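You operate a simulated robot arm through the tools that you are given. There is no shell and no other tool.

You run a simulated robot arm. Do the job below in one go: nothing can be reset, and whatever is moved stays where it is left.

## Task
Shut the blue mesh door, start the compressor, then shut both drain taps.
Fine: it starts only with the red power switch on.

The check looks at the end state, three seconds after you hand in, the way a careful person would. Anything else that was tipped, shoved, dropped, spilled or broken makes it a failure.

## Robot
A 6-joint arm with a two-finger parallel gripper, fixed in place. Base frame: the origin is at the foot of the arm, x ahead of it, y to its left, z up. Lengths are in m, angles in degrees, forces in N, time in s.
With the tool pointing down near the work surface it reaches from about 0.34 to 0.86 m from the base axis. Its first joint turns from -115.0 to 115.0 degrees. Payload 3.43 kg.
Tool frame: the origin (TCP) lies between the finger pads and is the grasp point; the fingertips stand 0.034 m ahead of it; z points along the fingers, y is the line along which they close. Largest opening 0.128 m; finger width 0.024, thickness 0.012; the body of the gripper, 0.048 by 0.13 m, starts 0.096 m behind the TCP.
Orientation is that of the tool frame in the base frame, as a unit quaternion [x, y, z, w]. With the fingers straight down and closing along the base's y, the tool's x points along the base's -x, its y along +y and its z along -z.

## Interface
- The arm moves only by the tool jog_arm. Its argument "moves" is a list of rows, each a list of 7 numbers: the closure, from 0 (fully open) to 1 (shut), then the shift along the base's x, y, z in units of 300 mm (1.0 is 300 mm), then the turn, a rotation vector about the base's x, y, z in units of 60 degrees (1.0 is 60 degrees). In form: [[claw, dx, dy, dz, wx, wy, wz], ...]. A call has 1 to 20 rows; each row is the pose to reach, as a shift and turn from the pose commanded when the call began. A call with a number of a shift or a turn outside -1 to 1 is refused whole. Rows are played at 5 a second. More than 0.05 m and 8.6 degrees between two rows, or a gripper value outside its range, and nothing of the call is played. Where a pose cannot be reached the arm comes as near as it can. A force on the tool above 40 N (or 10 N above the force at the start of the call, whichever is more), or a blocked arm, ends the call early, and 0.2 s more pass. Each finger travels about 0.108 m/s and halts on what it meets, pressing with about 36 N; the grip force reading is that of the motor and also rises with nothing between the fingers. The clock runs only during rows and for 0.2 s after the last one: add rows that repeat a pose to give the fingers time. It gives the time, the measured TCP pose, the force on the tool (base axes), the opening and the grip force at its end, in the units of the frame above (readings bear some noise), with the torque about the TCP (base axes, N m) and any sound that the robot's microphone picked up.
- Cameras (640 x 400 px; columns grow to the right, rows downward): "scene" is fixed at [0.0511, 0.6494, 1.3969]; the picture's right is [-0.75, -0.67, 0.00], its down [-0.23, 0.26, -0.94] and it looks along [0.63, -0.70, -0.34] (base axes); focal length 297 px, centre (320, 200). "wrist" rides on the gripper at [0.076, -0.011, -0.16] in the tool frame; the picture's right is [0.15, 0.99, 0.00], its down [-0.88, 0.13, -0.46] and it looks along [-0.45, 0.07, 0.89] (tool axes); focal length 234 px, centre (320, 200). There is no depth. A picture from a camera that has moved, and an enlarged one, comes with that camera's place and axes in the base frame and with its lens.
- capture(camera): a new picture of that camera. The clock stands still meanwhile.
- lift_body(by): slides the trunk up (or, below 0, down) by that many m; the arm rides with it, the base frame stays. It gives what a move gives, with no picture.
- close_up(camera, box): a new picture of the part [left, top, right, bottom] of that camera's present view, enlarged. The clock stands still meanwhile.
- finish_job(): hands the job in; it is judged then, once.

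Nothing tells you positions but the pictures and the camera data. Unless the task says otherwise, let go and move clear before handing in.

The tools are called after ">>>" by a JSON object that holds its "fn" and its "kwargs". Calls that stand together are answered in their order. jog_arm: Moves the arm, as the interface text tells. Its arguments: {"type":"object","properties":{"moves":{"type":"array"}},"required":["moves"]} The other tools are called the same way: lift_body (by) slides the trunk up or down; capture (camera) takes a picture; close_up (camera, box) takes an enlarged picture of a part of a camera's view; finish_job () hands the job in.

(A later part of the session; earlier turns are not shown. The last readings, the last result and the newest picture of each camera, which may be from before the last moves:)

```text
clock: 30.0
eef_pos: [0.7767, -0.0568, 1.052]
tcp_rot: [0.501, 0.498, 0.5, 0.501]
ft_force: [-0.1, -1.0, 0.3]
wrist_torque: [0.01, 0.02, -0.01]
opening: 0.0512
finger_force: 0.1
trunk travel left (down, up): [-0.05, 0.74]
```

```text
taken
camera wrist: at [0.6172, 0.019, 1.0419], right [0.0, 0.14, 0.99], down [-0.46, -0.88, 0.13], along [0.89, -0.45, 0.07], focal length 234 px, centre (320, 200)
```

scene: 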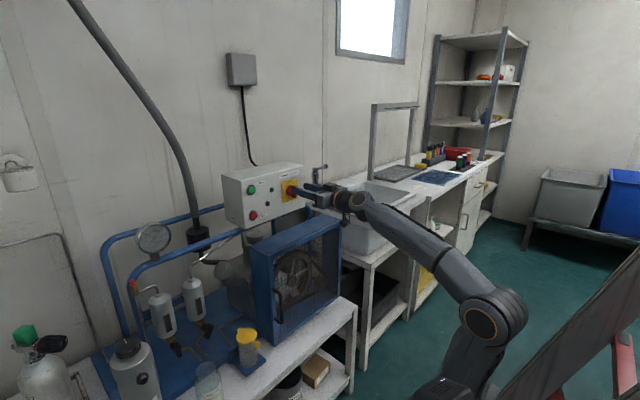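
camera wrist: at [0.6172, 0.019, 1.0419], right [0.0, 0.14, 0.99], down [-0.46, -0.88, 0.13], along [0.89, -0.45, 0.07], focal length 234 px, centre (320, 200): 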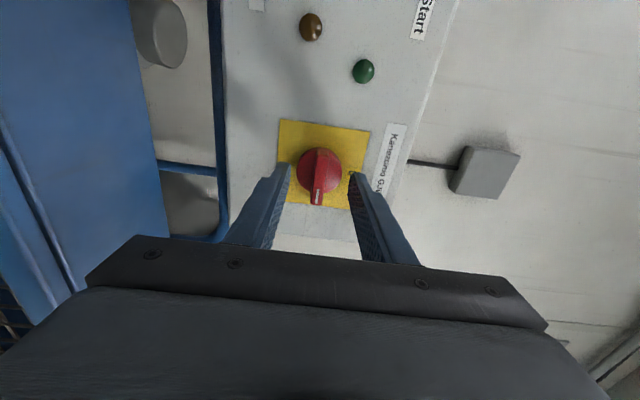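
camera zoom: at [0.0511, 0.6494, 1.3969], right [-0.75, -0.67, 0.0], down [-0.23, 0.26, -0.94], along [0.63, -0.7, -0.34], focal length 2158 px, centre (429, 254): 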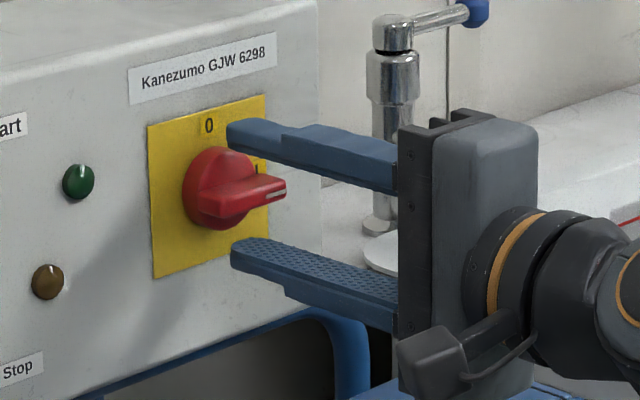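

The knob now points right, to "I". I'll enlarge the view to confirm the angle and check the lamps.

>>> {"fn": "close_up", "kwargs": {"camera": "wrist", "box": [260, 100, 400, 220]}}

>>> {"fn": "close_up", "kwargs": {"camera": "scene", "box": [210, 150, 330, 230]}}

```text
3.33 times, centred on (330, 160) of wrist
camera zoom: at [0.6172, 0.019, 1.0419], right [0.0, 0.14, 0.99], down [-0.46, -0.88, 0.13], along [0.89, -0.45, 0.07], focal length 781 px, centre (287, 333)
```

zoom: 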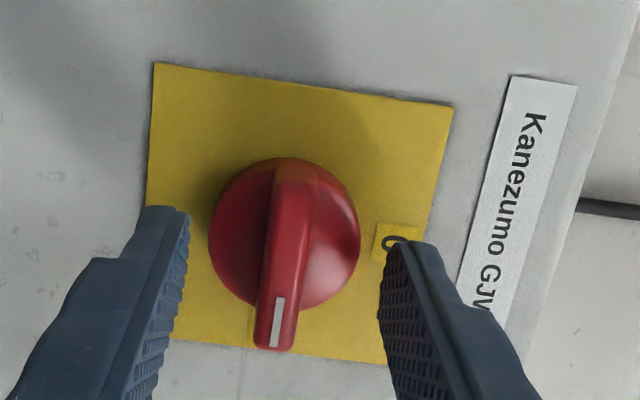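

```text
5.00 times, centred on (270, 190) of scene
camera zoom: at [0.0511, 0.6494, 1.3969], right [-0.75, -0.67, 0.0], down [-0.23, 0.26, -0.94], along [0.63, -0.7, -0.34], focal length 1483 px, centre (570, 250)
```

zoom: 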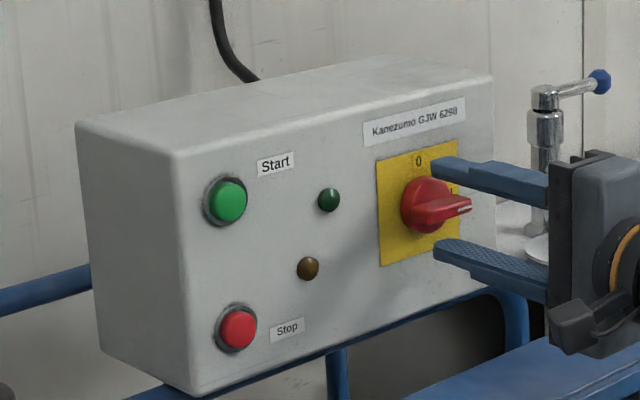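

The switch is firmly at I. Next is the Start button: I'll open wider for clearance, withdraw, shut the fingers and line up in front of the green button at about (0.823, 0.116, 1.098).

>>> {"fn": "jog_arm", "kwargs": {"moves": [[0.4, 0, 0, 0, 0, 0, 0], [0.4, 0, 0, 0, 0, 0, 0], [0.4, -0.02, 0, 0, 0, 0, 0], [0.4, -0.04, 0, 0, 0, 0, 0], [0.4, -0.06, 0, 0.01, 0, 0, 0], [0.4, -0.08, 0, 0.02, 0, 0, 0]]}}

>>> {"fn": "close_up", "kwargs": {"camera": "scene", "box": [210, 150, 330, 230]}}

```text
clock: 31.4
eef_pos: [0.7665, -0.0588, 1.0603]
tcp_rot: [0.501, 0.499, 0.501, 0.499]
ft_force: [0.0, 0.6, -0.6]
wrist_torque: [-0.03, -0.01, -0.01]
opening: 0.0769
finger_force: 0.0
out of reach, approached as far as the arm can: row 4, 5, 6
trunk travel left (down, up): [-0.05, 0.74]
```

```text
5.00 times, centred on (270, 190) of scene
camera zoom: at [0.0511, 0.6494, 1.3969], right [-0.75, -0.67, 0.0], down [-0.23, 0.26, -0.94], along [0.63, -0.7, -0.34], focal length 1483 px, centre (570, 250)
```

zoom: 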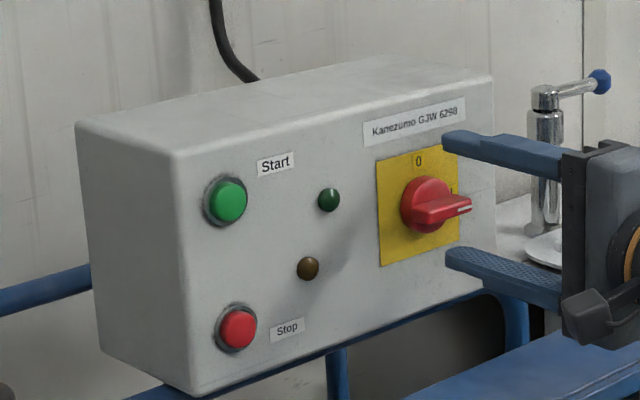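

The switch still points to I and the fingers are clear of it. I'll slide left past the knob, close the fingers and line up in front of Start.

>>> {"fn": "jog_arm", "kwargs": {"moves": [[0.4, 0, 0.1, 0, 0, 0, 0], [0.4, 0, 0.2, 0, 0, 0, 0], [0.6, 0, 0.3, 0.03, 0, 0, 0], [0.8, 0, 0.4, 0.06, 0, 0, 0], [1, 0, 0.5, 0.1, 0, 0, 0], [1, 0, 0.583, 0.127, 0, 0, 0], [1, 0, 0.583, 0.127, 0, 0, 0]]}}

>>> {"fn": "close_up", "kwargs": {"camera": "scene", "box": [210, 150, 330, 230]}}

>>> {"fn": "capture", "kwargs": {"camera": "wrist"}}

```text
clock: 33.0
eef_pos: [0.7664, 0.1159, 1.0984]
tcp_rot: [0.5, 0.498, 0.501, 0.501]
ft_force: [0.3, -0.5, 0.0]
wrist_torque: [0.0, 0.03, 0.01]
opening: 0.0
finger_force: 32.8
out of reach, approached as far as the arm can: row 1, 2
trunk travel left (down, up): [-0.05, 0.74]
```

```text
5.00 times, centred on (270, 190) of scene
camera zoom: at [0.0511, 0.6494, 1.3969], right [-0.75, -0.67, 0.0], down [-0.23, 0.26, -0.94], along [0.63, -0.7, -0.34], focal length 1483 px, centre (570, 250)
```

zoom: 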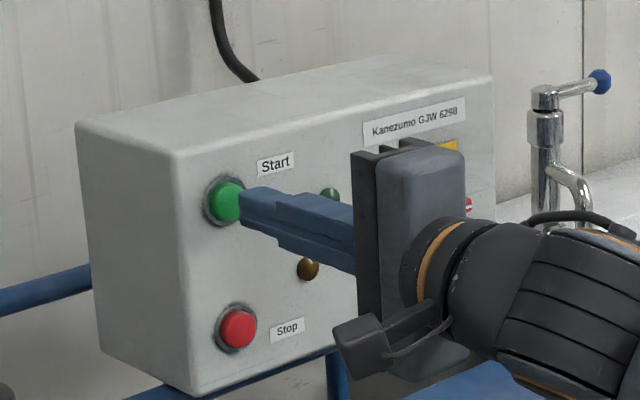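

```text
taken
camera wrist: at [0.6082, 0.1917, 1.088], right [0.0, 0.14, 0.99], down [-0.46, -0.88, 0.13], along [0.89, -0.45, 0.07], focal length 234 px, centre (320, 200)
```

wrist: 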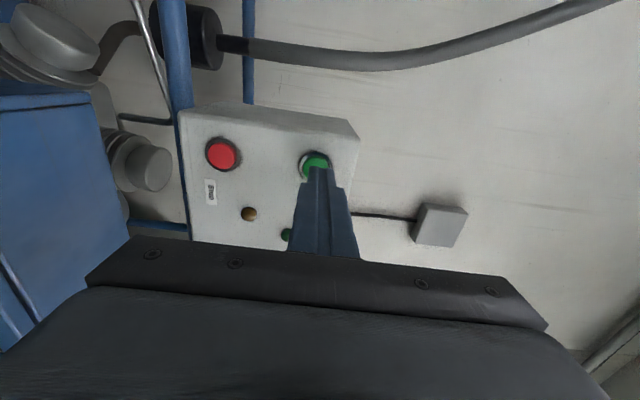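

The closed fingertips are in front of the green Start button. I'll press it slowly.

>>> {"fn": "jog_arm", "kwargs": {"moves": [[1, 0.03, 0.007, -0.004, 0, 0, 0], [1, 0.06, 0.007, -0.004, 0, 0, 0], [1, 0.072, 0.007, -0.004, 0, 0, 0], [1, 0.08, 0.007, -0.004, 0, 0, 0], [1, 0.086, 0.007, -0.004, 0, 0, 0], [1, 0.092, 0.007, -0.004, 0, 0, 0]]}}

>>> {"fn": "close_up", "kwargs": {"camera": "scene", "box": [210, 150, 330, 230]}}

```text
clock: 34.4
eef_pos: [0.7932, 0.1183, 1.0968]
tcp_rot: [0.5, 0.499, 0.501, 0.5]
ft_force: [-14.6, -0.5, -1.7]
wrist_torque: [0.08, 0.07, 0.0]
opening: 0.0
finger_force: 32.9
trunk travel left (down, up): [-0.05, 0.74]
heard: click
```

```text
5.00 times, centred on (270, 190) of scene
camera zoom: at [0.0511, 0.6494, 1.3969], right [-0.75, -0.67, 0.0], down [-0.23, 0.26, -0.94], along [0.63, -0.7, -0.34], focal length 1483 px, centre (570, 250)
```

zoom: 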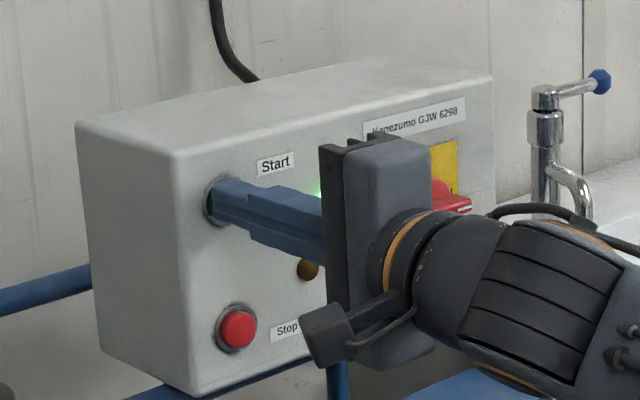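

A click was heard and the green lamp appears lit. I'll release the button and check that the lamp stays on.

>>> {"fn": "jog_arm", "kwargs": {"moves": [[1, -0.03, 0, 0, 0, 0, 0], [1, -0.06, 0, 0, 0, 0, 0], [1, -0.09, 0, 0.02, 0, 0, 0], [1, -0.09, 0.04, 0.1, 0, 0, 0], [1, -0.09, 0.08, 0.2, 0, 0, 0], [1, -0.12, 0.1, 0.32, 0, 0, 0]]}}

>>> {"fn": "close_up", "kwargs": {"camera": "scene", "box": [210, 150, 330, 230]}}

>>> {"fn": "capture", "kwargs": {"camera": "wrist"}}

>>> {"fn": "capture", "kwargs": {"camera": "scene"}}

```text
clock: 35.8
eef_pos: [0.7596, 0.1479, 1.1965]
tcp_rot: [0.5, 0.499, 0.501, 0.499]
ft_force: [-0.6, 0.0, 0.7]
wrist_torque: [0.01, -0.01, 0.02]
opening: 0.0001
finger_force: 33.4
trunk travel left (down, up): [-0.05, 0.74]
```

```text
5.00 times, centred on (270, 190) of scene
camera zoom: at [0.0511, 0.6494, 1.3969], right [-0.75, -0.67, 0.0], down [-0.23, 0.26, -0.94], along [0.63, -0.7, -0.34], focal length 1483 px, centre (570, 250)
```

zoom: 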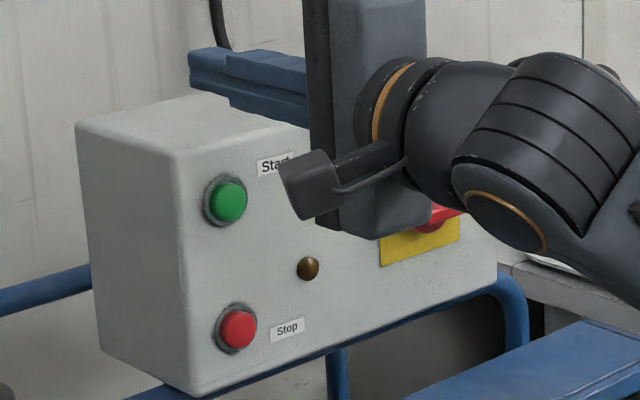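

```text
taken
camera wrist: at [0.601, 0.2241, 1.1846], right [0.0, 0.14, 0.99], down [-0.46, -0.88, 0.13], along [0.89, -0.45, 0.07], focal length 234 px, centre (320, 200)
```

wrist: 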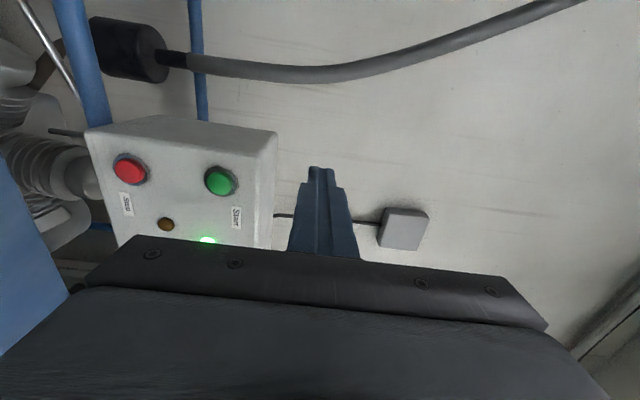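

```text
taken
```

scene: 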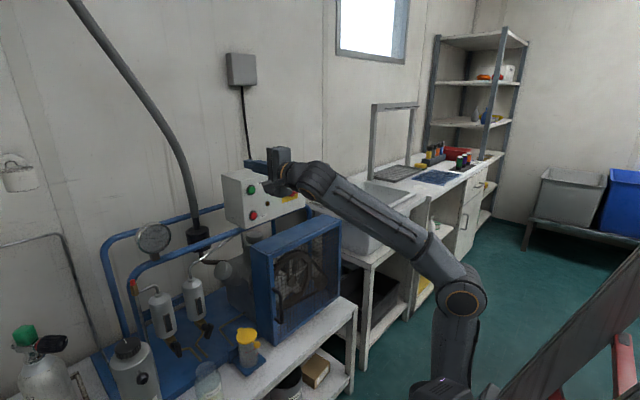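

The green lamp stays lit, so the compressor is running. Next are the drain taps. I'll back away at height towards y≈0.40 and roll the wrist on so the camera rides above the gripper, for a clear, upright view of the taps.

>>> {"fn": "jog_arm", "kwargs": {"moves": [[1, -0.02, 0.1, 0.02, 0.12, 0, 0], [1, -0.06, 0.22, 0.02, 0.24, 0, 0], [1, -0.12, 0.33, 0.02, 0.36, 0, 0], [1, -0.19, 0.44, 0.02, 0.48, 0, 0], [1, -0.26, 0.55, 0.02, 0.6, 0, 0], [1, -0.33, 0.65, 0.02, 0.72, 0, 0], [1, -0.4, 0.75, 0.02, 0.84, 0, 0], [1, -0.465, 0.84, 0.02, 0.96, 0, 0]]}}

>>> {"fn": "capture", "kwargs": {"camera": "scene"}}

```text
clock: 37.6
eef_pos: [0.6318, 0.4009, 1.252]
tcp_rot: [0.675, 0.235, 0.668, 0.208]
ft_force: [0.3, 1.6, 0.1]
wrist_torque: [0.01, -0.08, -0.08]
opening: 0.0001
finger_force: 32.8
out of reach, approached as far as the arm can: row 5, 6, 7, 8
trunk travel left (down, up): [-0.05, 0.74]
```

```text
taken
```

scene: 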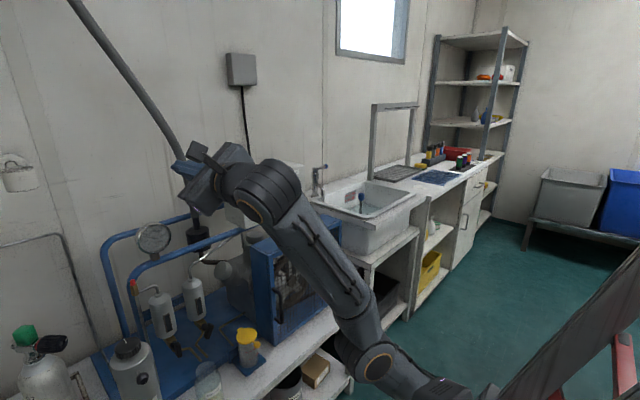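

The arm was close to full stretch at that height with the trunk low. I'll descend in front of the taps, with the tool short of them in x, and complete the roll.

>>> {"fn": "jog_arm", "kwargs": {"moves": [[1, -0.01, 0, -0.13, 0.076, -0.001, -0.005], [1, -0.03, 0, -0.26, 0.152, -0.002, -0.009], [1, -0.05, 0, -0.39, 0.228, -0.004, -0.014], [1, -0.06, 0, -0.52, 0.304, -0.005, -0.018], [1, -0.08, 0, -0.65, 0.38, -0.006, -0.023], [1, -0.09, 0, -0.77, 0.456, -0.008, -0.028], [1, -0.1, 0, -0.88, 0.532, -0.009, -0.032], [1, -0.106, 0, -0.98, 0.608, -0.01, -0.037]]}}

>>> {"fn": "capture", "kwargs": {"camera": "wrist"}}

>>> {"fn": "capture", "kwargs": {"camera": "scene"}}

```text
clock: 39.4
eef_pos: [0.7159, 0.3478, 1.2699]
tcp_rot: [0.683, 0.236, 0.689, 0.058]
ft_force: [0.1, 0.8, -0.4]
wrist_torque: [-0.03, -0.02, 0.02]
opening: 0.0
finger_force: 32.8
out of reach, approached as far as the arm can: row 1, 2, 3, 4, 5, 6, 7, 8
trunk travel left (down, up): [-0.05, 0.74]
```

```text
taken
camera wrist: at [0.554, 0.3485, 1.3404], right [0.23, -0.81, 0.53], down [-0.36, -0.58, -0.73], along [0.91, -0.02, -0.42], focal length 234 px, centre (320, 200)
```

wrist: 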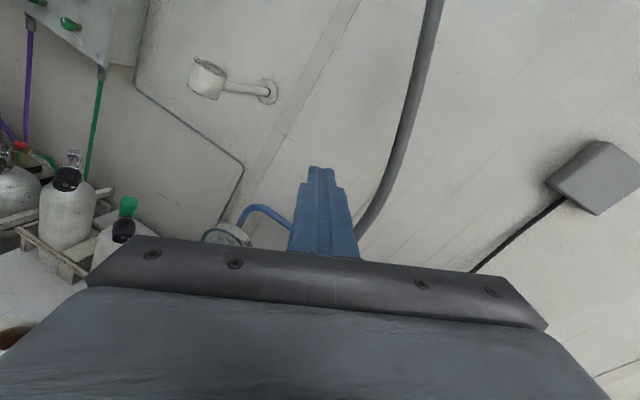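

```text
taken
```

scene: 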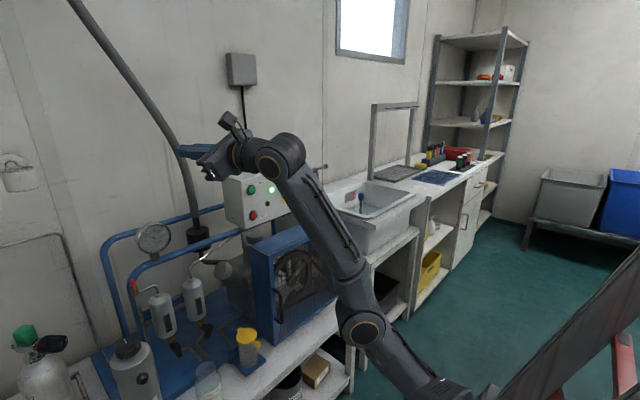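

Rolling further ran into a wrist limit, so I'll undo the roll and use the earlier orientation with the camera behind and below. Everything is still in free air above the bench.

>>> {"fn": "jog_arm", "kwargs": {"moves": [[1, -0.006, -0.03, -0.02, -0.1225, -0.02, -0.021], [1, -0.013, -0.056, -0.06, -0.245, -0.039, -0.042], [1, -0.02, -0.085, -0.12, -0.3675, -0.058, -0.063], [1, -0.026, -0.113, -0.18, -0.49, -0.078, -0.084], [1, -0.033, -0.141, -0.24, -0.6125, -0.098, -0.104], [1, -0.04, -0.17, -0.3, -0.735, -0.117, -0.125], [1, -0.046, -0.198, -0.36, -0.8575, -0.137, -0.146], [1, -0.053, -0.226, -0.4, -0.98, -0.156, -0.167]]}}

```text
clock: 41.2
eef_pos: [0.7157, 0.329, 1.2615]
tcp_rot: [0.531, 0.478, 0.528, 0.458]
ft_force: [0.7, -1.4, -0.3]
wrist_torque: [-0.02, -0.07, -0.04]
opening: 0.0
finger_force: 32.8
out of reach, approached as far as the arm can: row 1, 2, 3, 4, 5, 6, 7, 8
trunk travel left (down, up): [-0.05, 0.74]
```

The arm still reports out of reach, so I'll look at its posture before moving again.

>>> {"fn": "capture", "kwargs": {"camera": "scene"}}

>>> {"fn": "close_up", "kwargs": {"camera": "scene", "box": [180, 100, 480, 400]}}

>>> {"fn": "capture", "kwargs": {"camera": "wrist"}}

```text
taken
```

scene: 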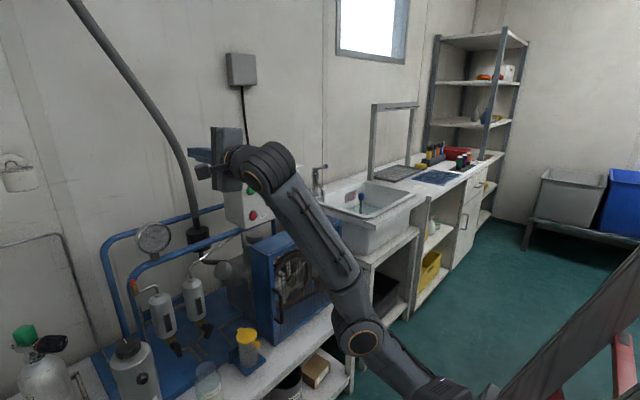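

```text
1.33 times, centred on (330, 250) of scene
camera zoom: at [0.0511, 0.6494, 1.3969], right [-0.75, -0.67, 0.0], down [-0.23, 0.26, -0.94], along [0.63, -0.7, -0.34], focal length 396 px, centre (307, 133)
```

zoom: 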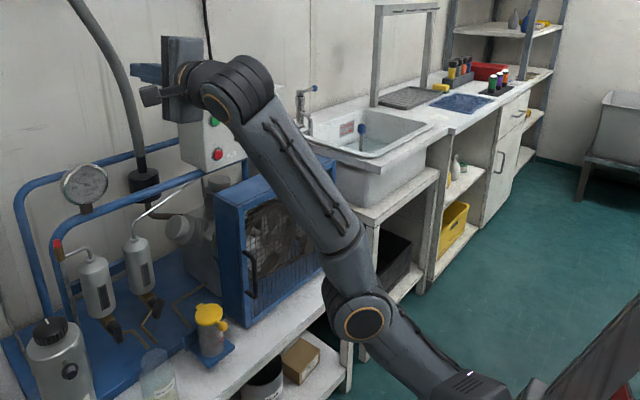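

```text
taken
camera wrist: at [0.5545, 0.402, 1.2632], right [0.02, 0.02, 1.0], down [-0.44, -0.9, 0.03], along [0.9, -0.44, -0.01], focal length 234 px, centre (320, 200)
```

wrist: 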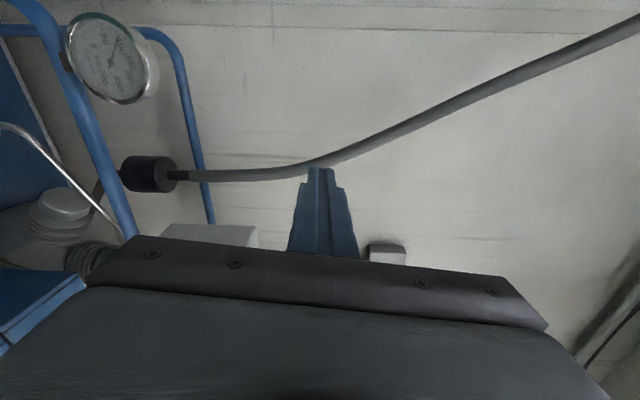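

The elbow has swung past straight, so the arm is stretched in an elbow-down posture. I'll stretch it outward in free air and come back in, to get the elbow-up posture back.

>>> {"fn": "jog_arm", "kwargs": {"moves": [[1, 0.053, 0.032, 0.079, 0, 0, 0], [1, 0.106, 0.064, 0.158, 0, 0, 0], [1, 0.159, 0.096, 0.237, 0, 0, 0]]}}

>>> {"fn": "capture", "kwargs": {"camera": "scene"}}

```text
clock: 42.0
eef_pos: [0.7268, 0.3311, 1.2608]
tcp_rot: [0.527, 0.48, 0.528, 0.461]
ft_force: [0.5, -0.4, 0.8]
wrist_torque: [-0.01, 0.04, 0.02]
opening: 0.0001
finger_force: 33.1
out of reach, approached as far as the arm can: row 1, 2, 3
trunk travel left (down, up): [-0.05, 0.74]
```

```text
taken
```

scene: 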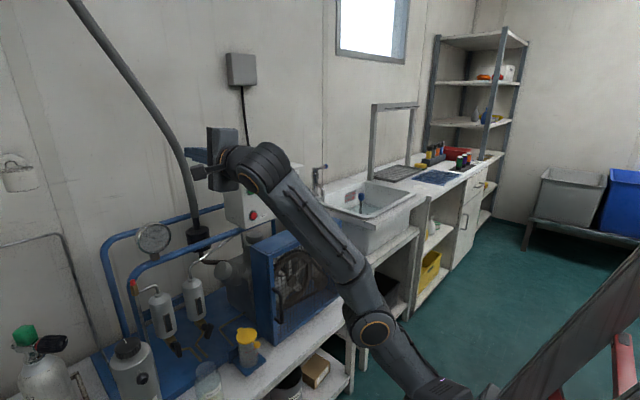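

The arm is almost straight now. I'll try coming inward and down to see which way the elbow bends.

>>> {"fn": "jog_arm", "kwargs": {"moves": [[1, -0.01, -0.03, -0.06, 0, 0, 0], [1, -0.02, -0.07, -0.13, 0, 0, 0], [1, -0.03, -0.11, -0.21, 0, 0, 0], [1, -0.03, -0.15, -0.3, 0, 0, 0], [1, -0.03, -0.19, -0.39, 0, 0, 0]]}}

>>> {"fn": "capture", "kwargs": {"camera": "scene"}}

```text
clock: 43.2
eef_pos: [0.7154, 0.2743, 1.1423]
tcp_rot: [0.528, 0.479, 0.529, 0.461]
ft_force: [-0.4, 0.4, -0.2]
wrist_torque: [-0.02, 0.0, -0.01]
opening: 0.0
finger_force: 32.7
trunk travel left (down, up): [-0.05, 0.74]
```

```text
taken
```

scene: 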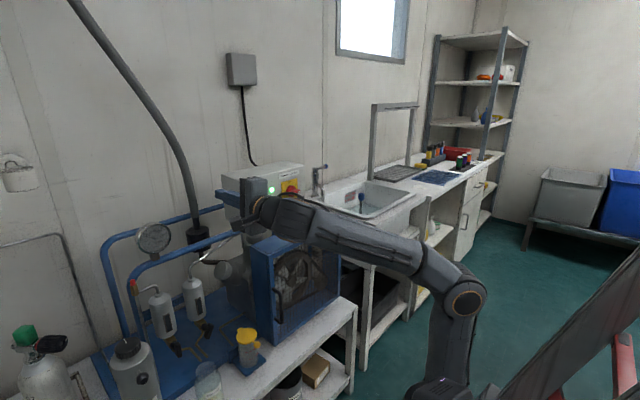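

The elbow is up again and the arm has room. I'll undo the roll in two halves and tilt the fingers about 40° below horizontal, while moving in front of the taps at a safe height.

>>> {"fn": "jog_arm", "kwargs": {"moves": [[1, -0.03, 0.03, -0.03, -0.11, 0.034, 0.04], [1, -0.06, 0.06, -0.06, -0.22, 0.067, 0.08], [1, -0.09, 0.09, -0.09, -0.33, 0.101, 0.119], [1, -0.12, 0.12, -0.12, -0.44, 0.134, 0.159], [1, -0.15, 0.15, -0.15, -0.55, 0.168, 0.199], [1, -0.17, 0.17, -0.18, -0.66, 0.202, 0.239], [1, -0.18, 0.186, -0.2, -0.767, 0.235, 0.278]]}}

>>> {"fn": "capture", "kwargs": {"camera": "scene"}}

```text
clock: 44.8
eef_pos: [0.6621, 0.3304, 1.085]
tcp_rot: [0.291, 0.768, 0.293, 0.49]
ft_force: [-1.2, 0.3, 1.0]
wrist_torque: [0.0, 0.01, 0.0]
opening: 0.0
finger_force: 33.1
trunk travel left (down, up): [-0.05, 0.74]
```

```text
taken
```

scene: 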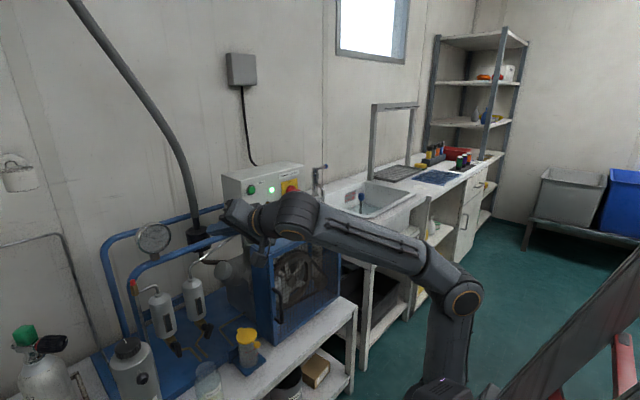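

That was fully reached. Now the second half of the turn and down to about z 0.97.

>>> {"fn": "jog_arm", "kwargs": {"moves": [[1, -0.03, 0.03, -0.05, -0.11, 0.034, 0.04], [1, -0.06, 0.06, -0.1, -0.22, 0.067, 0.08], [1, -0.09, 0.09, -0.16, -0.33, 0.101, 0.119], [1, -0.12, 0.12, -0.22, -0.44, 0.134, 0.159], [1, -0.15, 0.15, -0.28, -0.55, 0.168, 0.199], [1, -0.18, 0.18, -0.34, -0.66, 0.202, 0.239], [1, -0.207, 0.2, -0.383, -0.767, 0.235, 0.278]]}}

>>> {"fn": "capture", "kwargs": {"camera": "scene"}}

>>> {"fn": "capture", "kwargs": {"camera": "wrist"}}

```text
clock: 46.4
eef_pos: [0.5994, 0.391, 0.9693]
tcp_rot: [0.0, 0.906, 0.0, 0.423]
ft_force: [0.1, -0.1, 0.7]
wrist_torque: [0.01, 0.02, -0.02]
opening: 0.0002
finger_force: 32.6
trunk travel left (down, up): [-0.05, 0.74]
```

```text
taken
```

scene: 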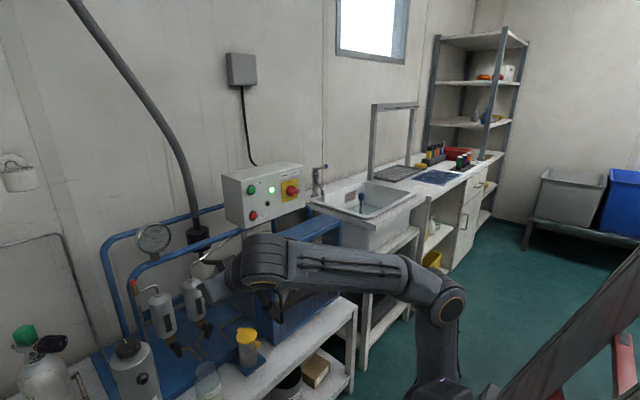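

```text
taken
camera wrist: at [0.4287, 0.3784, 1.0135], right [-0.09, 0.99, -0.11], down [0.22, 0.13, 0.97], along [0.97, 0.07, -0.23], focal length 234 px, centre (320, 200)
```

wrist: 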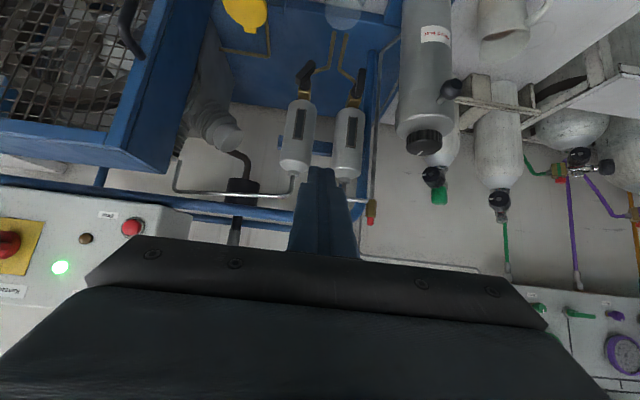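

The start lamp is on and the taps are visible at the top of the picture, upside down. I'll enlarge them.

>>> {"fn": "close_up", "kwargs": {"camera": "wrist", "box": [270, 40, 390, 115]}}

>>> {"fn": "close_up", "kwargs": {"camera": "wrist", "box": [200, 0, 456, 160]}}

>>> {"fn": "close_up", "kwargs": {"camera": "scene", "box": [140, 320, 220, 370]}}

```text
5.33 times, centred on (330, 78) of wrist
camera zoom: at [0.4287, 0.3784, 1.0135], right [-0.09, 0.99, -0.11], down [0.22, 0.13, 0.97], along [0.97, 0.07, -0.23], focal length 1249 px, centre (267, 853)
```

zoom: 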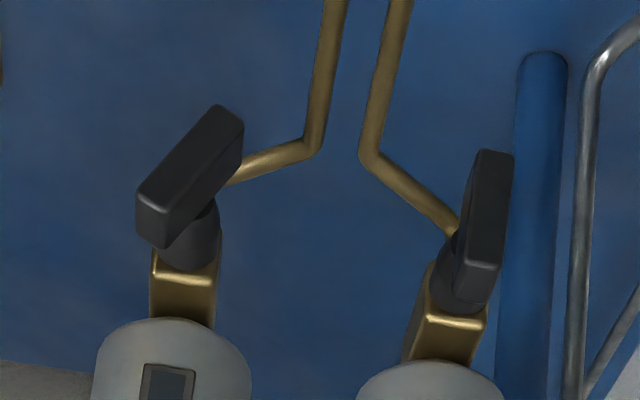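

```text
2.50 times, centred on (328, 80) of wrist
camera zoom: at [0.4287, 0.3784, 1.0135], right [-0.09, 0.99, -0.11], down [0.22, 0.13, 0.97], along [0.97, 0.07, -0.23], focal length 585 px, centre (300, 500)
```

zoom: 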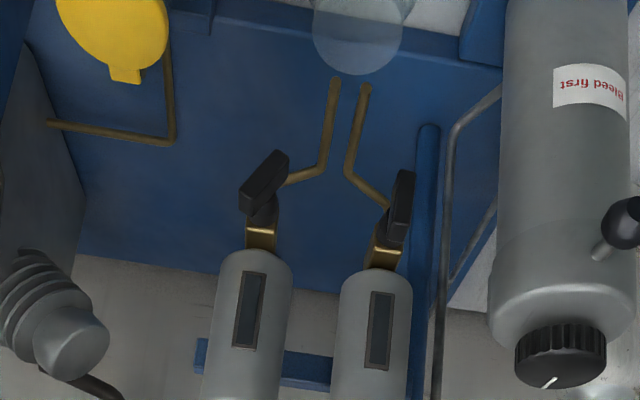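

```text
8.00 times, centred on (180, 345) of scene
camera zoom: at [0.0511, 0.6494, 1.3969], right [-0.75, -0.67, 0.0], down [-0.23, 0.26, -0.94], along [0.63, -0.7, -0.34], focal length 2374 px, centre (1440, -960)
```

zoom: 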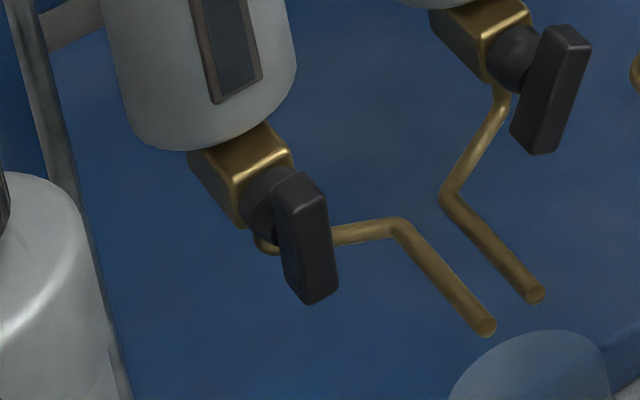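

Both tap stems point straight at the arm (−x), at about z 0.741:
- **Tap A:** y≈0.445, bar vertical.
- **Tap B:** y≈0.356, bar leaning about 27° clockwise.

I want to look for markings before turning anything, so I'll bring the camera closer.

>>> {"fn": "jog_arm", "kwargs": {"moves": [[1, 0.02, 0.006, -0.1, 0, 0, 0], [1, 0.05, 0.012, -0.2, 0, 0, 0], [1, 0.08, 0.02, -0.3, 0, 0, 0], [1, 0.11, 0.025, -0.39, 0, 0, 0], [1, 0.125, 0.03, -0.44, 0, 0, 0]]}}

>>> {"fn": "capture", "kwargs": {"camera": "wrist"}}

>>> {"fn": "close_up", "kwargs": {"camera": "wrist", "box": [250, 70, 410, 170]}}

```text
clock: 47.6
eef_pos: [0.6361, 0.4, 0.8359]
tcp_rot: [0.001, 0.906, 0.001, 0.423]
ft_force: [-0.4, 0.1, -0.7]
wrist_torque: [-0.01, 0.0, 0.02]
opening: 0.0
finger_force: 33.1
trunk travel left (down, up): [-0.05, 0.74]
```

```text
taken
camera wrist: at [0.4659, 0.388, 0.8806], right [-0.09, 0.99, -0.11], down [0.22, 0.13, 0.97], along [0.97, 0.07, -0.23], focal length 234 px, centre (320, 200)
```

wrist: 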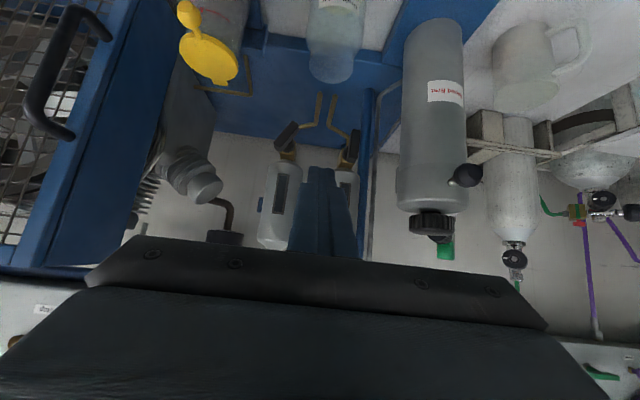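

```text
4.00 times, centred on (330, 120) of wrist
camera zoom: at [0.4659, 0.388, 0.8806], right [-0.09, 0.99, -0.11], down [0.22, 0.13, 0.97], along [0.97, 0.07, -0.23], focal length 937 px, centre (280, 520)
```

zoom: 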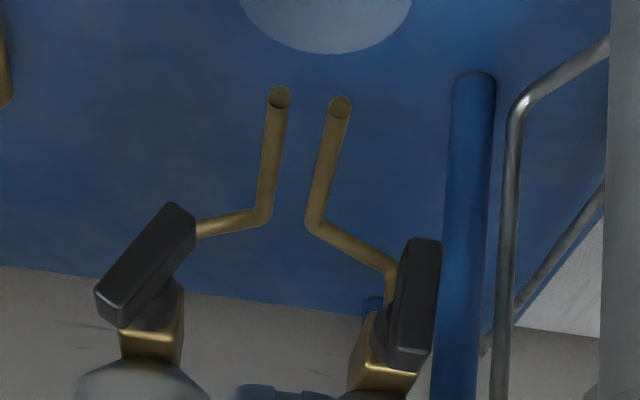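

There are no markings, but the flow runs straight down. So tap A (bar in line) is fully open and tap B (about 30° clockwise of in line) is partly open; across the pipe is shut, to be reached by turning clockwise. I'll level the tool in front of tap B, above the glass jar.

>>> {"fn": "jog_arm", "kwargs": {"moves": [[0.9, 0.01, -0.03, -0.02, 0, -0.111, 0], [0.8, 0.02, -0.05, -0.04, 0, -0.222, 0], [0.7, 0.03, -0.08, -0.06, 0, -0.333, 0], [0.65, 0.04, -0.1, -0.08, 0, -0.444, 0], [0.65, 0.05, -0.125, -0.1, 0, -0.556, 0], [0.65, 0.063, -0.147, -0.12, 0, -0.667, 0], [0.65, 0.063, -0.147, -0.12, 0, -0.667, 0]]}}

>>> {"fn": "capture", "kwargs": {"camera": "wrist"}}

>>> {"fn": "capture", "kwargs": {"camera": "scene"}}

```text
clock: 49.2
eef_pos: [0.6558, 0.3547, 0.801]
tcp_rot: [0.001, 0.706, 0.001, 0.708]
ft_force: [0.0, -0.4, -0.8]
wrist_torque: [0.0, -0.02, 0.03]
opening: 0.0447
finger_force: 0.1
trunk travel left (down, up): [-0.05, 0.74]
```

```text
taken
camera wrist: at [0.4967, 0.3434, 0.7251], right [0.0, 0.99, -0.14], down [-0.46, 0.13, 0.88], along [0.89, 0.07, 0.45], focal length 234 px, centre (320, 200)
```

wrist: 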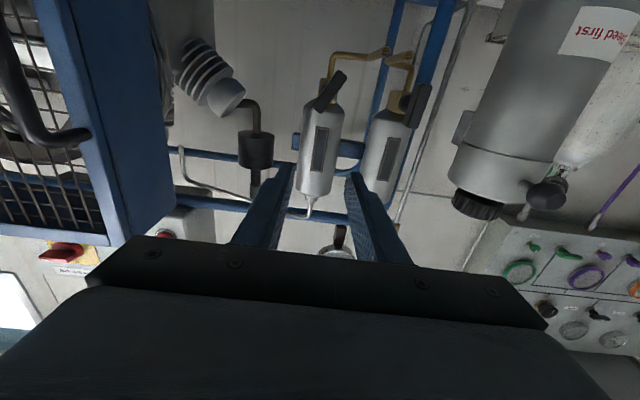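

```text
taken
```

scene: 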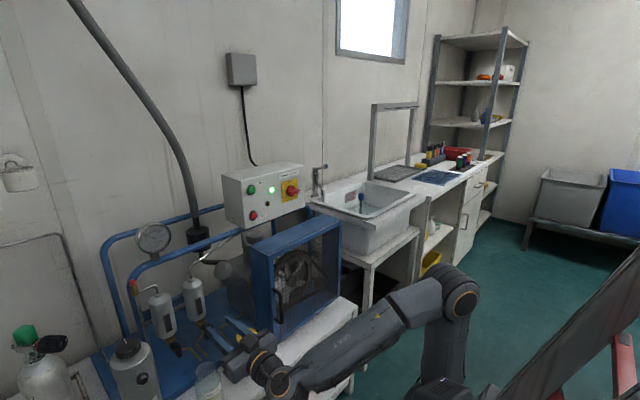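

The tool is level in front of tap B. I'll enlarge this low view to refine the bar angles and centres.

>>> {"fn": "close_up", "kwargs": {"camera": "wrist", "box": [290, 40, 450, 140]}}

>>> {"fn": "close_up", "kwargs": {"camera": "scene", "box": [150, 310, 278, 390]}}

```text
4.00 times, centred on (370, 90) of wrist
camera zoom: at [0.4967, 0.3434, 0.7251], right [0.0, 0.99, -0.14], down [-0.46, 0.13, 0.88], along [0.89, 0.07, 0.45], focal length 937 px, centre (120, 640)
```

zoom: 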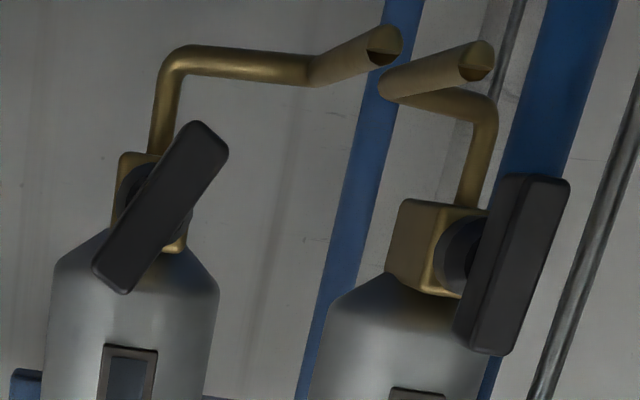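

```text
5.00 times, centred on (214, 350) of scene
camera zoom: at [0.0511, 0.6494, 1.3969], right [-0.75, -0.67, 0.0], down [-0.23, 0.26, -0.94], along [0.63, -0.7, -0.34], focal length 1483 px, centre (850, -550)
```

zoom: 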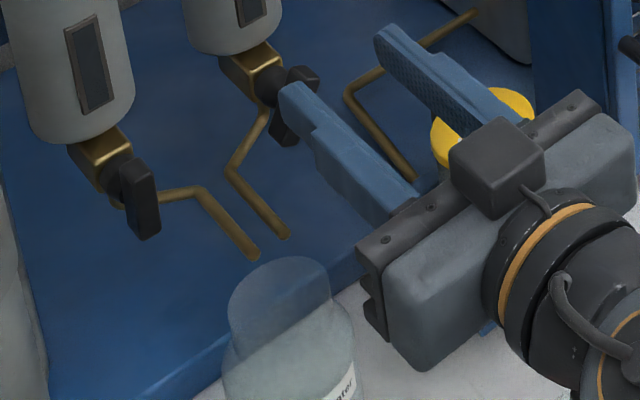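

Refined from several wrist views: both bars' front faces are at x≈0.746, z≈0.7335. Bar A is vertical at y 0.445, and bar B is 29° clockwise at y 0.3555. I'll roll the tool 29° to match bar B and come down in front of it.

>>> {"fn": "jog_arm", "kwargs": {"moves": [[0.65, 0.01, 0.001, -0.05, 0.12, 0, 0], [0.65, 0.03, 0.002, -0.1, 0.24, 0, 0], [0.65, 0.06, 0.002, -0.15, 0.36, 0, 0], [0.65, 0.09, 0.003, -0.2, 0.483, 0, 0], [0.65, 0.114, 0.003, -0.223, 0.483, 0, 0], [0.65, 0.114, 0.003, -0.223, 0.483, 0, 0]]}}

>>> {"fn": "capture", "kwargs": {"camera": "wrist"}}

>>> {"fn": "close_up", "kwargs": {"camera": "scene", "box": [150, 310, 278, 390]}}

```text
clock: 50.6
eef_pos: [0.6902, 0.3565, 0.7344]
tcp_rot: [0.178, 0.684, 0.178, 0.685]
ft_force: [-0.4, 0.0, 0.3]
wrist_torque: [0.0, 0.01, 0.0]
opening: 0.0446
finger_force: 0.1
trunk travel left (down, up): [-0.05, 0.74]
```

```text
taken
camera wrist: at [0.5309, 0.3831, 0.6614], right [0.0, 0.94, 0.35], down [-0.46, -0.31, 0.83], along [0.89, -0.16, 0.43], focal length 234 px, centre (320, 200)
```

wrist: 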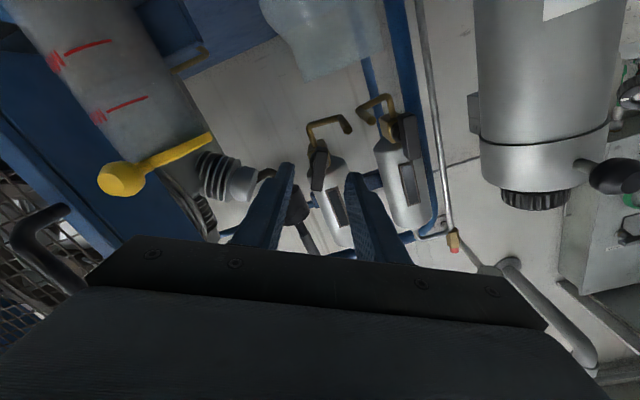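

```text
5.00 times, centred on (214, 350) of scene
camera zoom: at [0.0511, 0.6494, 1.3969], right [-0.75, -0.67, 0.0], down [-0.23, 0.26, -0.94], along [0.63, -0.7, -0.34], focal length 1483 px, centre (850, -550)
```

zoom: 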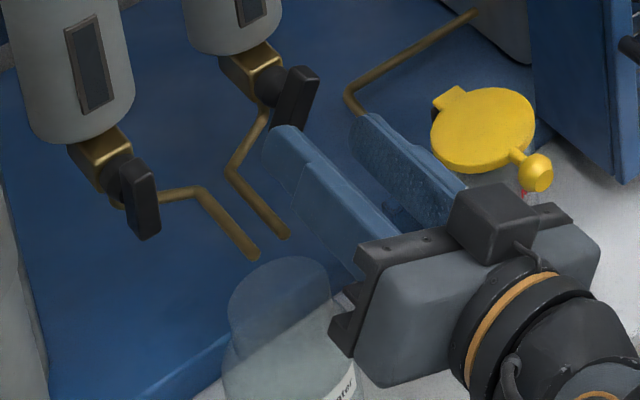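

The yellow bulb on the jar sits at about (0.657, 0.256, 0.675), which leaves enough clearance. I'll check bar B's alignment between the fingers.

>>> {"fn": "close_up", "kwargs": {"camera": "wrist", "box": [260, 110, 420, 210]}}

```text
4.00 times, centred on (340, 160) of wrist
camera zoom: at [0.5309, 0.3831, 0.6614], right [0.0, 0.94, 0.35], down [-0.46, -0.31, 0.83], along [0.89, -0.16, 0.43], focal length 937 px, centre (240, 360)
```

zoom: 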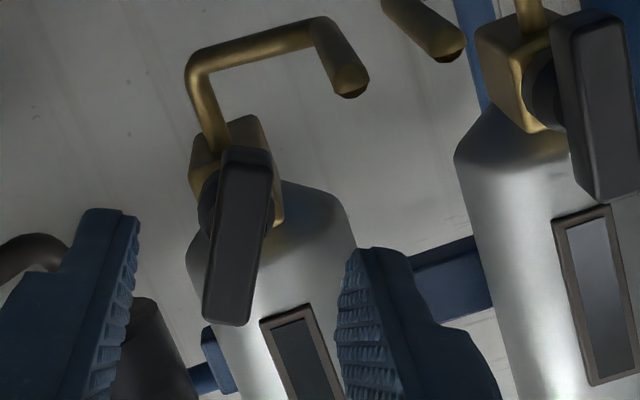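

Bar B is centred between the fingers at (y 0.356, z 0.734). I'll advance 33 mm and close on it.

>>> {"fn": "jog_arm", "kwargs": {"moves": [[0.65, 0.04, -0.001, -0.001, 0, 0, 0], [0.65, 0.08, -0.001, -0.001, 0, 0, 0], [0.65, 0.109, -0.001, -0.001, 0, 0, 0], [0.8, 0.109, -0.001, -0.001, 0, 0, 0], [0.9, 0.109, -0.001, -0.001, 0, 0, 0], [1, 0.109, -0.001, -0.001, 0, 0, 0], [1, 0.109, -0.001, -0.001, 0, 0, 0]]}}

>>> {"fn": "close_up", "kwargs": {"camera": "wrist", "box": [260, 110, 420, 210]}}

>>> {"fn": "close_up", "kwargs": {"camera": "scene", "box": [150, 310, 278, 390]}}

```text
clock: 52.2
eef_pos: [0.7224, 0.3564, 0.7325]
tcp_rot: [0.178, 0.684, 0.178, 0.685]
ft_force: [-3.5, -6.5, -3.5]
wrist_torque: [0.06, -0.07, -0.27]
opening: 0.0123
finger_force: 44.9
trunk travel left (down, up): [-0.05, 0.74]
```

```text
4.00 times, centred on (340, 160) of wrist
camera zoom: at [0.5633, 0.3827, 0.6614], right [0.0, 0.94, 0.35], down [-0.46, -0.31, 0.83], along [0.89, -0.16, 0.43], focal length 937 px, centre (240, 360)
```

zoom: 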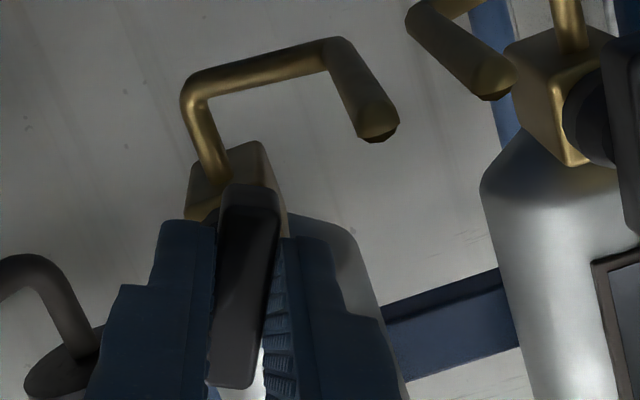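

```text
5.00 times, centred on (214, 350) of scene
camera zoom: at [0.0511, 0.6494, 1.3969], right [-0.75, -0.67, 0.0], down [-0.23, 0.26, -0.94], along [0.63, -0.7, -0.34], focal length 1483 px, centre (850, -550)
```

zoom: 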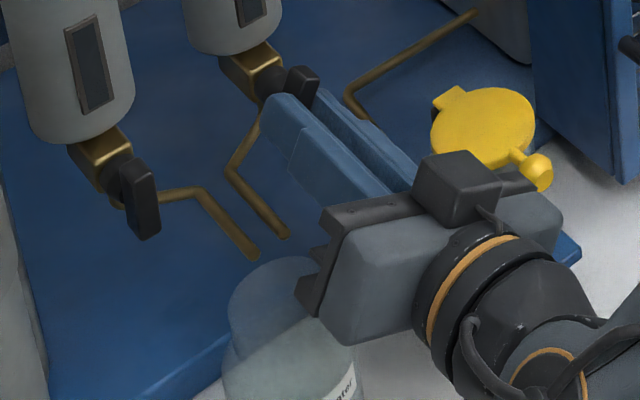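

Bar B is gripped (0.012 m). I'll turn it clockwise in small steps and watch the load.

>>> {"fn": "jog_arm", "kwargs": {"moves": [[1, 0, -0.001, -0.001, 0.08, 0, 0], [1, 0, -0.001, -0.001, 0.16, 0, 0], [1, 0, -0.001, -0.001, 0.24, 0, 0], [1, 0, -0.001, -0.001, 0.32, 0, 0], [1, 0, -0.001, -0.001, 0.4, 0, 0]]}}

>>> {"fn": "close_up", "kwargs": {"camera": "wrist", "box": [260, 110, 420, 210]}}

```text
clock: 53.0
eef_pos: [0.7225, 0.357, 0.7345]
tcp_rot: [0.257, 0.667, 0.245, 0.655]
ft_force: [12.8, 1.2, -4.6]
wrist_torque: [-0.02, -0.02, 0.79]
opening: 0.0125
finger_force: 45.3
out of reach, approached as far as the arm can: row 3, 4
trunk travel left (down, up): [-0.05, 0.74]
stopped in row 4: the force on the tool passed its limit at 54 N (the readings are from after the stop); the commanded pose is now the measured one
```

```text
4.00 times, centred on (340, 160) of wrist
camera zoom: at [0.5623, 0.3995, 0.6738], right [0.02, 0.84, 0.55], down [-0.44, -0.48, 0.75], along [0.9, -0.26, 0.36], focal length 937 px, centre (240, 360)
```

zoom: 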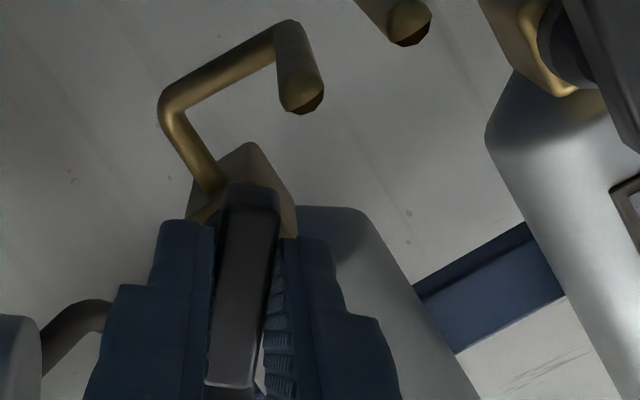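

The bar moved to about 41°, then the wrist ran into a limit rather than the tap stopping. I'll let go, back off and find the range in which I can roll freely here. The bar is symmetric, so I can also grip it from the opposite roll.

>>> {"fn": "jog_arm", "kwargs": {"moves": [[0.9, 0, 0, 0, 0, 0, 0], [0.65, 0, 0, 0, 0, 0, 0], [0.6, 0, 0, 0, 0, 0, 0], [0.6, -0.06, 0, 0, 0, 0, 0], [0.6, -0.12, 0, 0, 0, 0, 0], [0.6, -0.19, 0, 0, 0, 0, 0]]}}

>>> {"fn": "capture", "kwargs": {"camera": "scene"}}

>>> {"fn": "close_up", "kwargs": {"camera": "scene", "box": [150, 290, 350, 400]}}

```text
clock: 54.4
eef_pos: [0.6633, 0.356, 0.7346]
tcp_rot: [0.258, 0.666, 0.247, 0.655]
ft_force: [-0.2, -0.1, 0.1]
wrist_torque: [-0.01, 0.0, 0.03]
opening: 0.0512
finger_force: 0.0
trunk travel left (down, up): [-0.05, 0.74]
```

```text
taken
```

scene: 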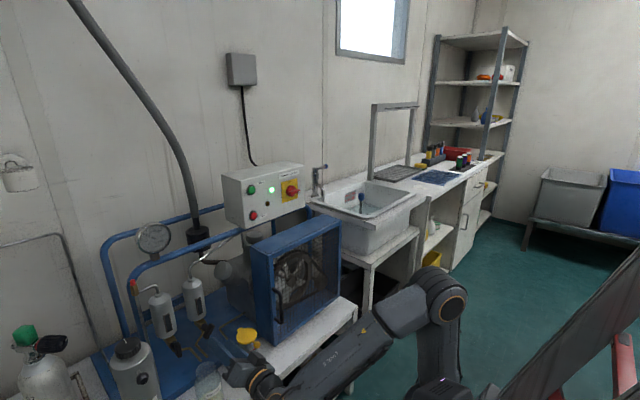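

```text
3.20 times, centred on (250, 345) of scene
camera zoom: at [0.0511, 0.6494, 1.3969], right [-0.75, -0.67, 0.0], down [-0.23, 0.26, -0.94], along [0.63, -0.7, -0.34], focal length 949 px, centre (544, -264)
```

zoom: 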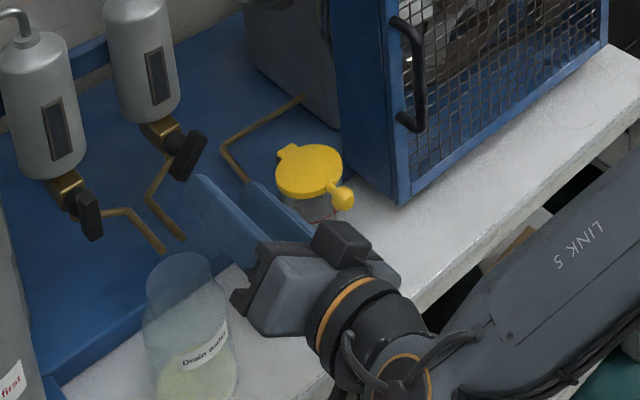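

Tap B's bar now sits at about 41°, and nothing else moved. I'll test how far the tool rolls clockwise here in free air, with the fingers narrowed.

>>> {"fn": "jog_arm", "kwargs": {"moves": [[0.8, 0, 0, 0.02, 0.08, 0, 0], [0.8, 0, 0, 0.04, 0.16, 0, 0], [0.8, 0, 0, 0.06, 0.24, 0, 0], [0.8, 0, 0, 0.08, 0.32, 0, 0]]}}

```text
clock: 55.4
eef_pos: [0.6601, 0.3634, 0.8234]
tcp_rot: [0.363, 0.63, 0.337, 0.598]
ft_force: [-0.8, -0.7, -0.5]
wrist_torque: [-0.01, 0.0, -0.03]
opening: 0.0258
finger_force: 0.1
out of reach, approached as far as the arm can: row 1, 2, 3, 4
trunk travel left (down, up): [-0.05, 0.74]
```

Rolling clockwise is limited by a wrist joint in this pose. The bar looks the same after half a turn, so I'll roll the other way (about −200°) in free air. Then I can grip at −139° and turn clockwise to −90° with plenty of range.

>>> {"fn": "jog_arm", "kwargs": {"moves": [[0.8, 0, 0, 0, -0.124, -0.006, 0.005], [0.8, 0, 0, 0, -0.247, -0.011, 0.009], [0.8, 0, 0, 0, -0.37, -0.017, 0.014], [0.8, 0, 0, 0, -0.494, -0.022, 0.018], [0.8, 0, 0, 0, -0.617, -0.028, 0.023], [0.8, 0, -0.01, 0, -0.741, -0.034, 0.028], [0.8, 0, -0.02, 0, -0.865, -0.04, 0.032], [0.8, 0, -0.025, 0, -0.988, -0.045, 0.037]]}}

>>> {"fn": "jog_arm", "kwargs": {"moves": [[0.8, 0, 0, 0, -0.12, 0, 0], [0.8, 0, 0, 0, -0.24, 0, 0], [0.8, 0, 0, 0, -0.36, 0, 0], [0.8, 0, 0, 0, -0.48, 0, 0], [0.8, 0, 0, 0, -0.6, 0, 0], [0.8, 0, 0, 0, -0.72, 0, 0], [0.8, 0, 0, 0, -0.84, 0, 0], [0.8, 0, 0, 0, -0.96, 0, 0]]}}

>>> {"fn": "capture", "kwargs": {"camera": "scene"}}

```text
clock: 57.2
eef_pos: [0.6595, 0.3553, 0.8236]
tcp_rot: [-0.003, 0.703, 0.023, 0.711]
ft_force: [-0.2, 0.2, -0.3]
wrist_torque: [0.03, 0.02, -0.03]
opening: 0.0256
finger_force: 0.1
trunk travel left (down, up): [-0.05, 0.74]
```

```text
clock: 59.0
eef_pos: [0.6599, 0.3565, 0.8236]
tcp_rot: [-0.345, 0.627, -0.319, 0.621]
ft_force: [-0.7, 0.7, -0.1]
wrist_torque: [0.0, 0.02, 0.01]
opening: 0.0256
finger_force: 0.1
trunk travel left (down, up): [-0.05, 0.74]
```

```text
taken
```

scene: 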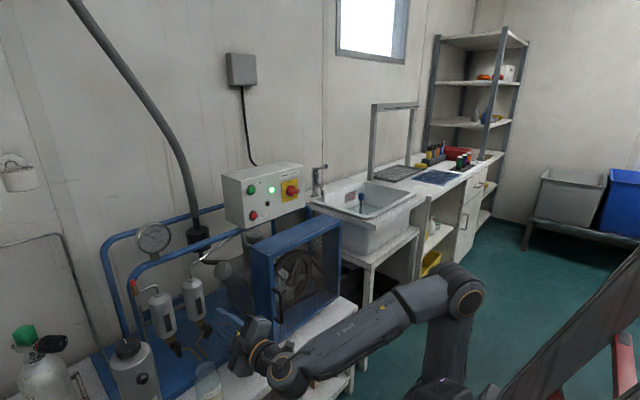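

The reverse roll is free. I'll continue to −139°, levelling exactly.

>>> {"fn": "jog_arm", "kwargs": {"moves": [[0.8, 0, 0, 0, -0.115, -0.003, 0], [0.8, 0, 0, 0, -0.23, -0.006, -0.001], [0.8, 0, 0, 0, -0.346, -0.01, -0.001], [0.8, 0, 0, 0, -0.461, -0.013, -0.002], [0.8, 0, 0, 0, -0.576, -0.016, -0.002], [0.8, 0, 0, 0, -0.691, -0.0195, -0.0025]]}}

>>> {"fn": "jog_arm", "kwargs": {"moves": [[0.8, 0, 0, 0, -0.115, -0.003, 0], [0.8, 0, 0, 0, -0.23, -0.006, -0.001], [0.8, 0, 0, 0, -0.346, -0.01, -0.001], [0.8, 0, 0, 0, -0.461, -0.013, -0.002], [0.8, 0, 0, 0, -0.576, -0.016, -0.002], [0.65, 0, 0, 0, -0.691, -0.0195, -0.0025], [0.65, 0, 0, 0, -0.691, -0.0195, -0.0025]]}}

>>> {"fn": "capture", "kwargs": {"camera": "wrist"}}

>>> {"fn": "capture", "kwargs": {"camera": "scene"}}

```text
clock: 60.4
eef_pos: [0.6592, 0.3545, 0.8241]
tcp_rot: [0.539, -0.468, 0.524, -0.465]
ft_force: [0.7, 0.2, -1.2]
wrist_torque: [0.0, 0.0, -0.01]
opening: 0.0258
finger_force: 0.0
trunk travel left (down, up): [-0.05, 0.74]
```

```text
clock: 62.0
eef_pos: [0.6591, 0.356, 0.8248]
tcp_rot: [0.662, -0.247, 0.662, -0.249]
ft_force: [-0.1, -0.8, -0.3]
wrist_torque: [-0.01, 0.0, -0.03]
opening: 0.045
finger_force: 0.0
trunk travel left (down, up): [-0.05, 0.74]
```

```text
taken
camera wrist: at [0.5001, 0.3135, 0.8884], right [0.0, -0.84, -0.54], down [-0.46, 0.48, -0.75], along [0.89, 0.25, -0.38], focal length 234 px, centre (320, 200)
```

wrist: 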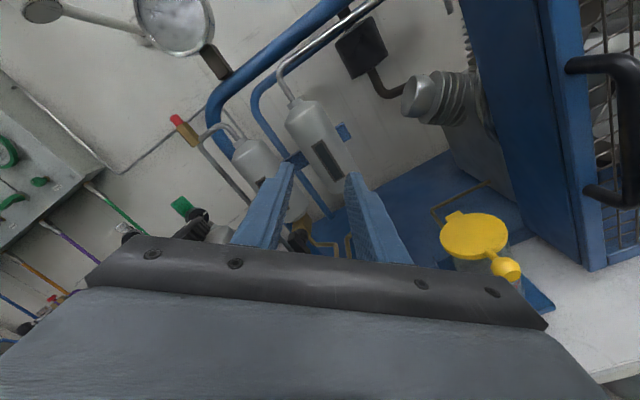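

```text
taken
```

scene: 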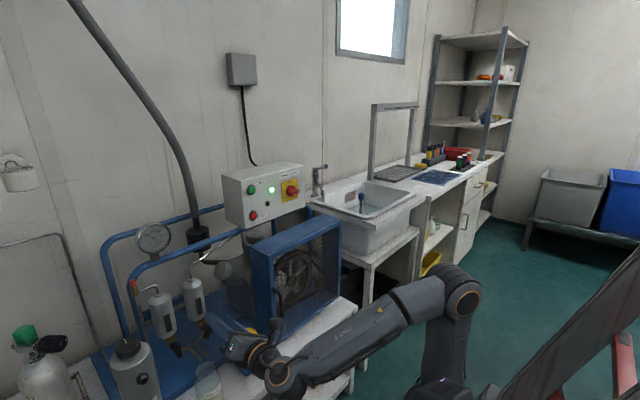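

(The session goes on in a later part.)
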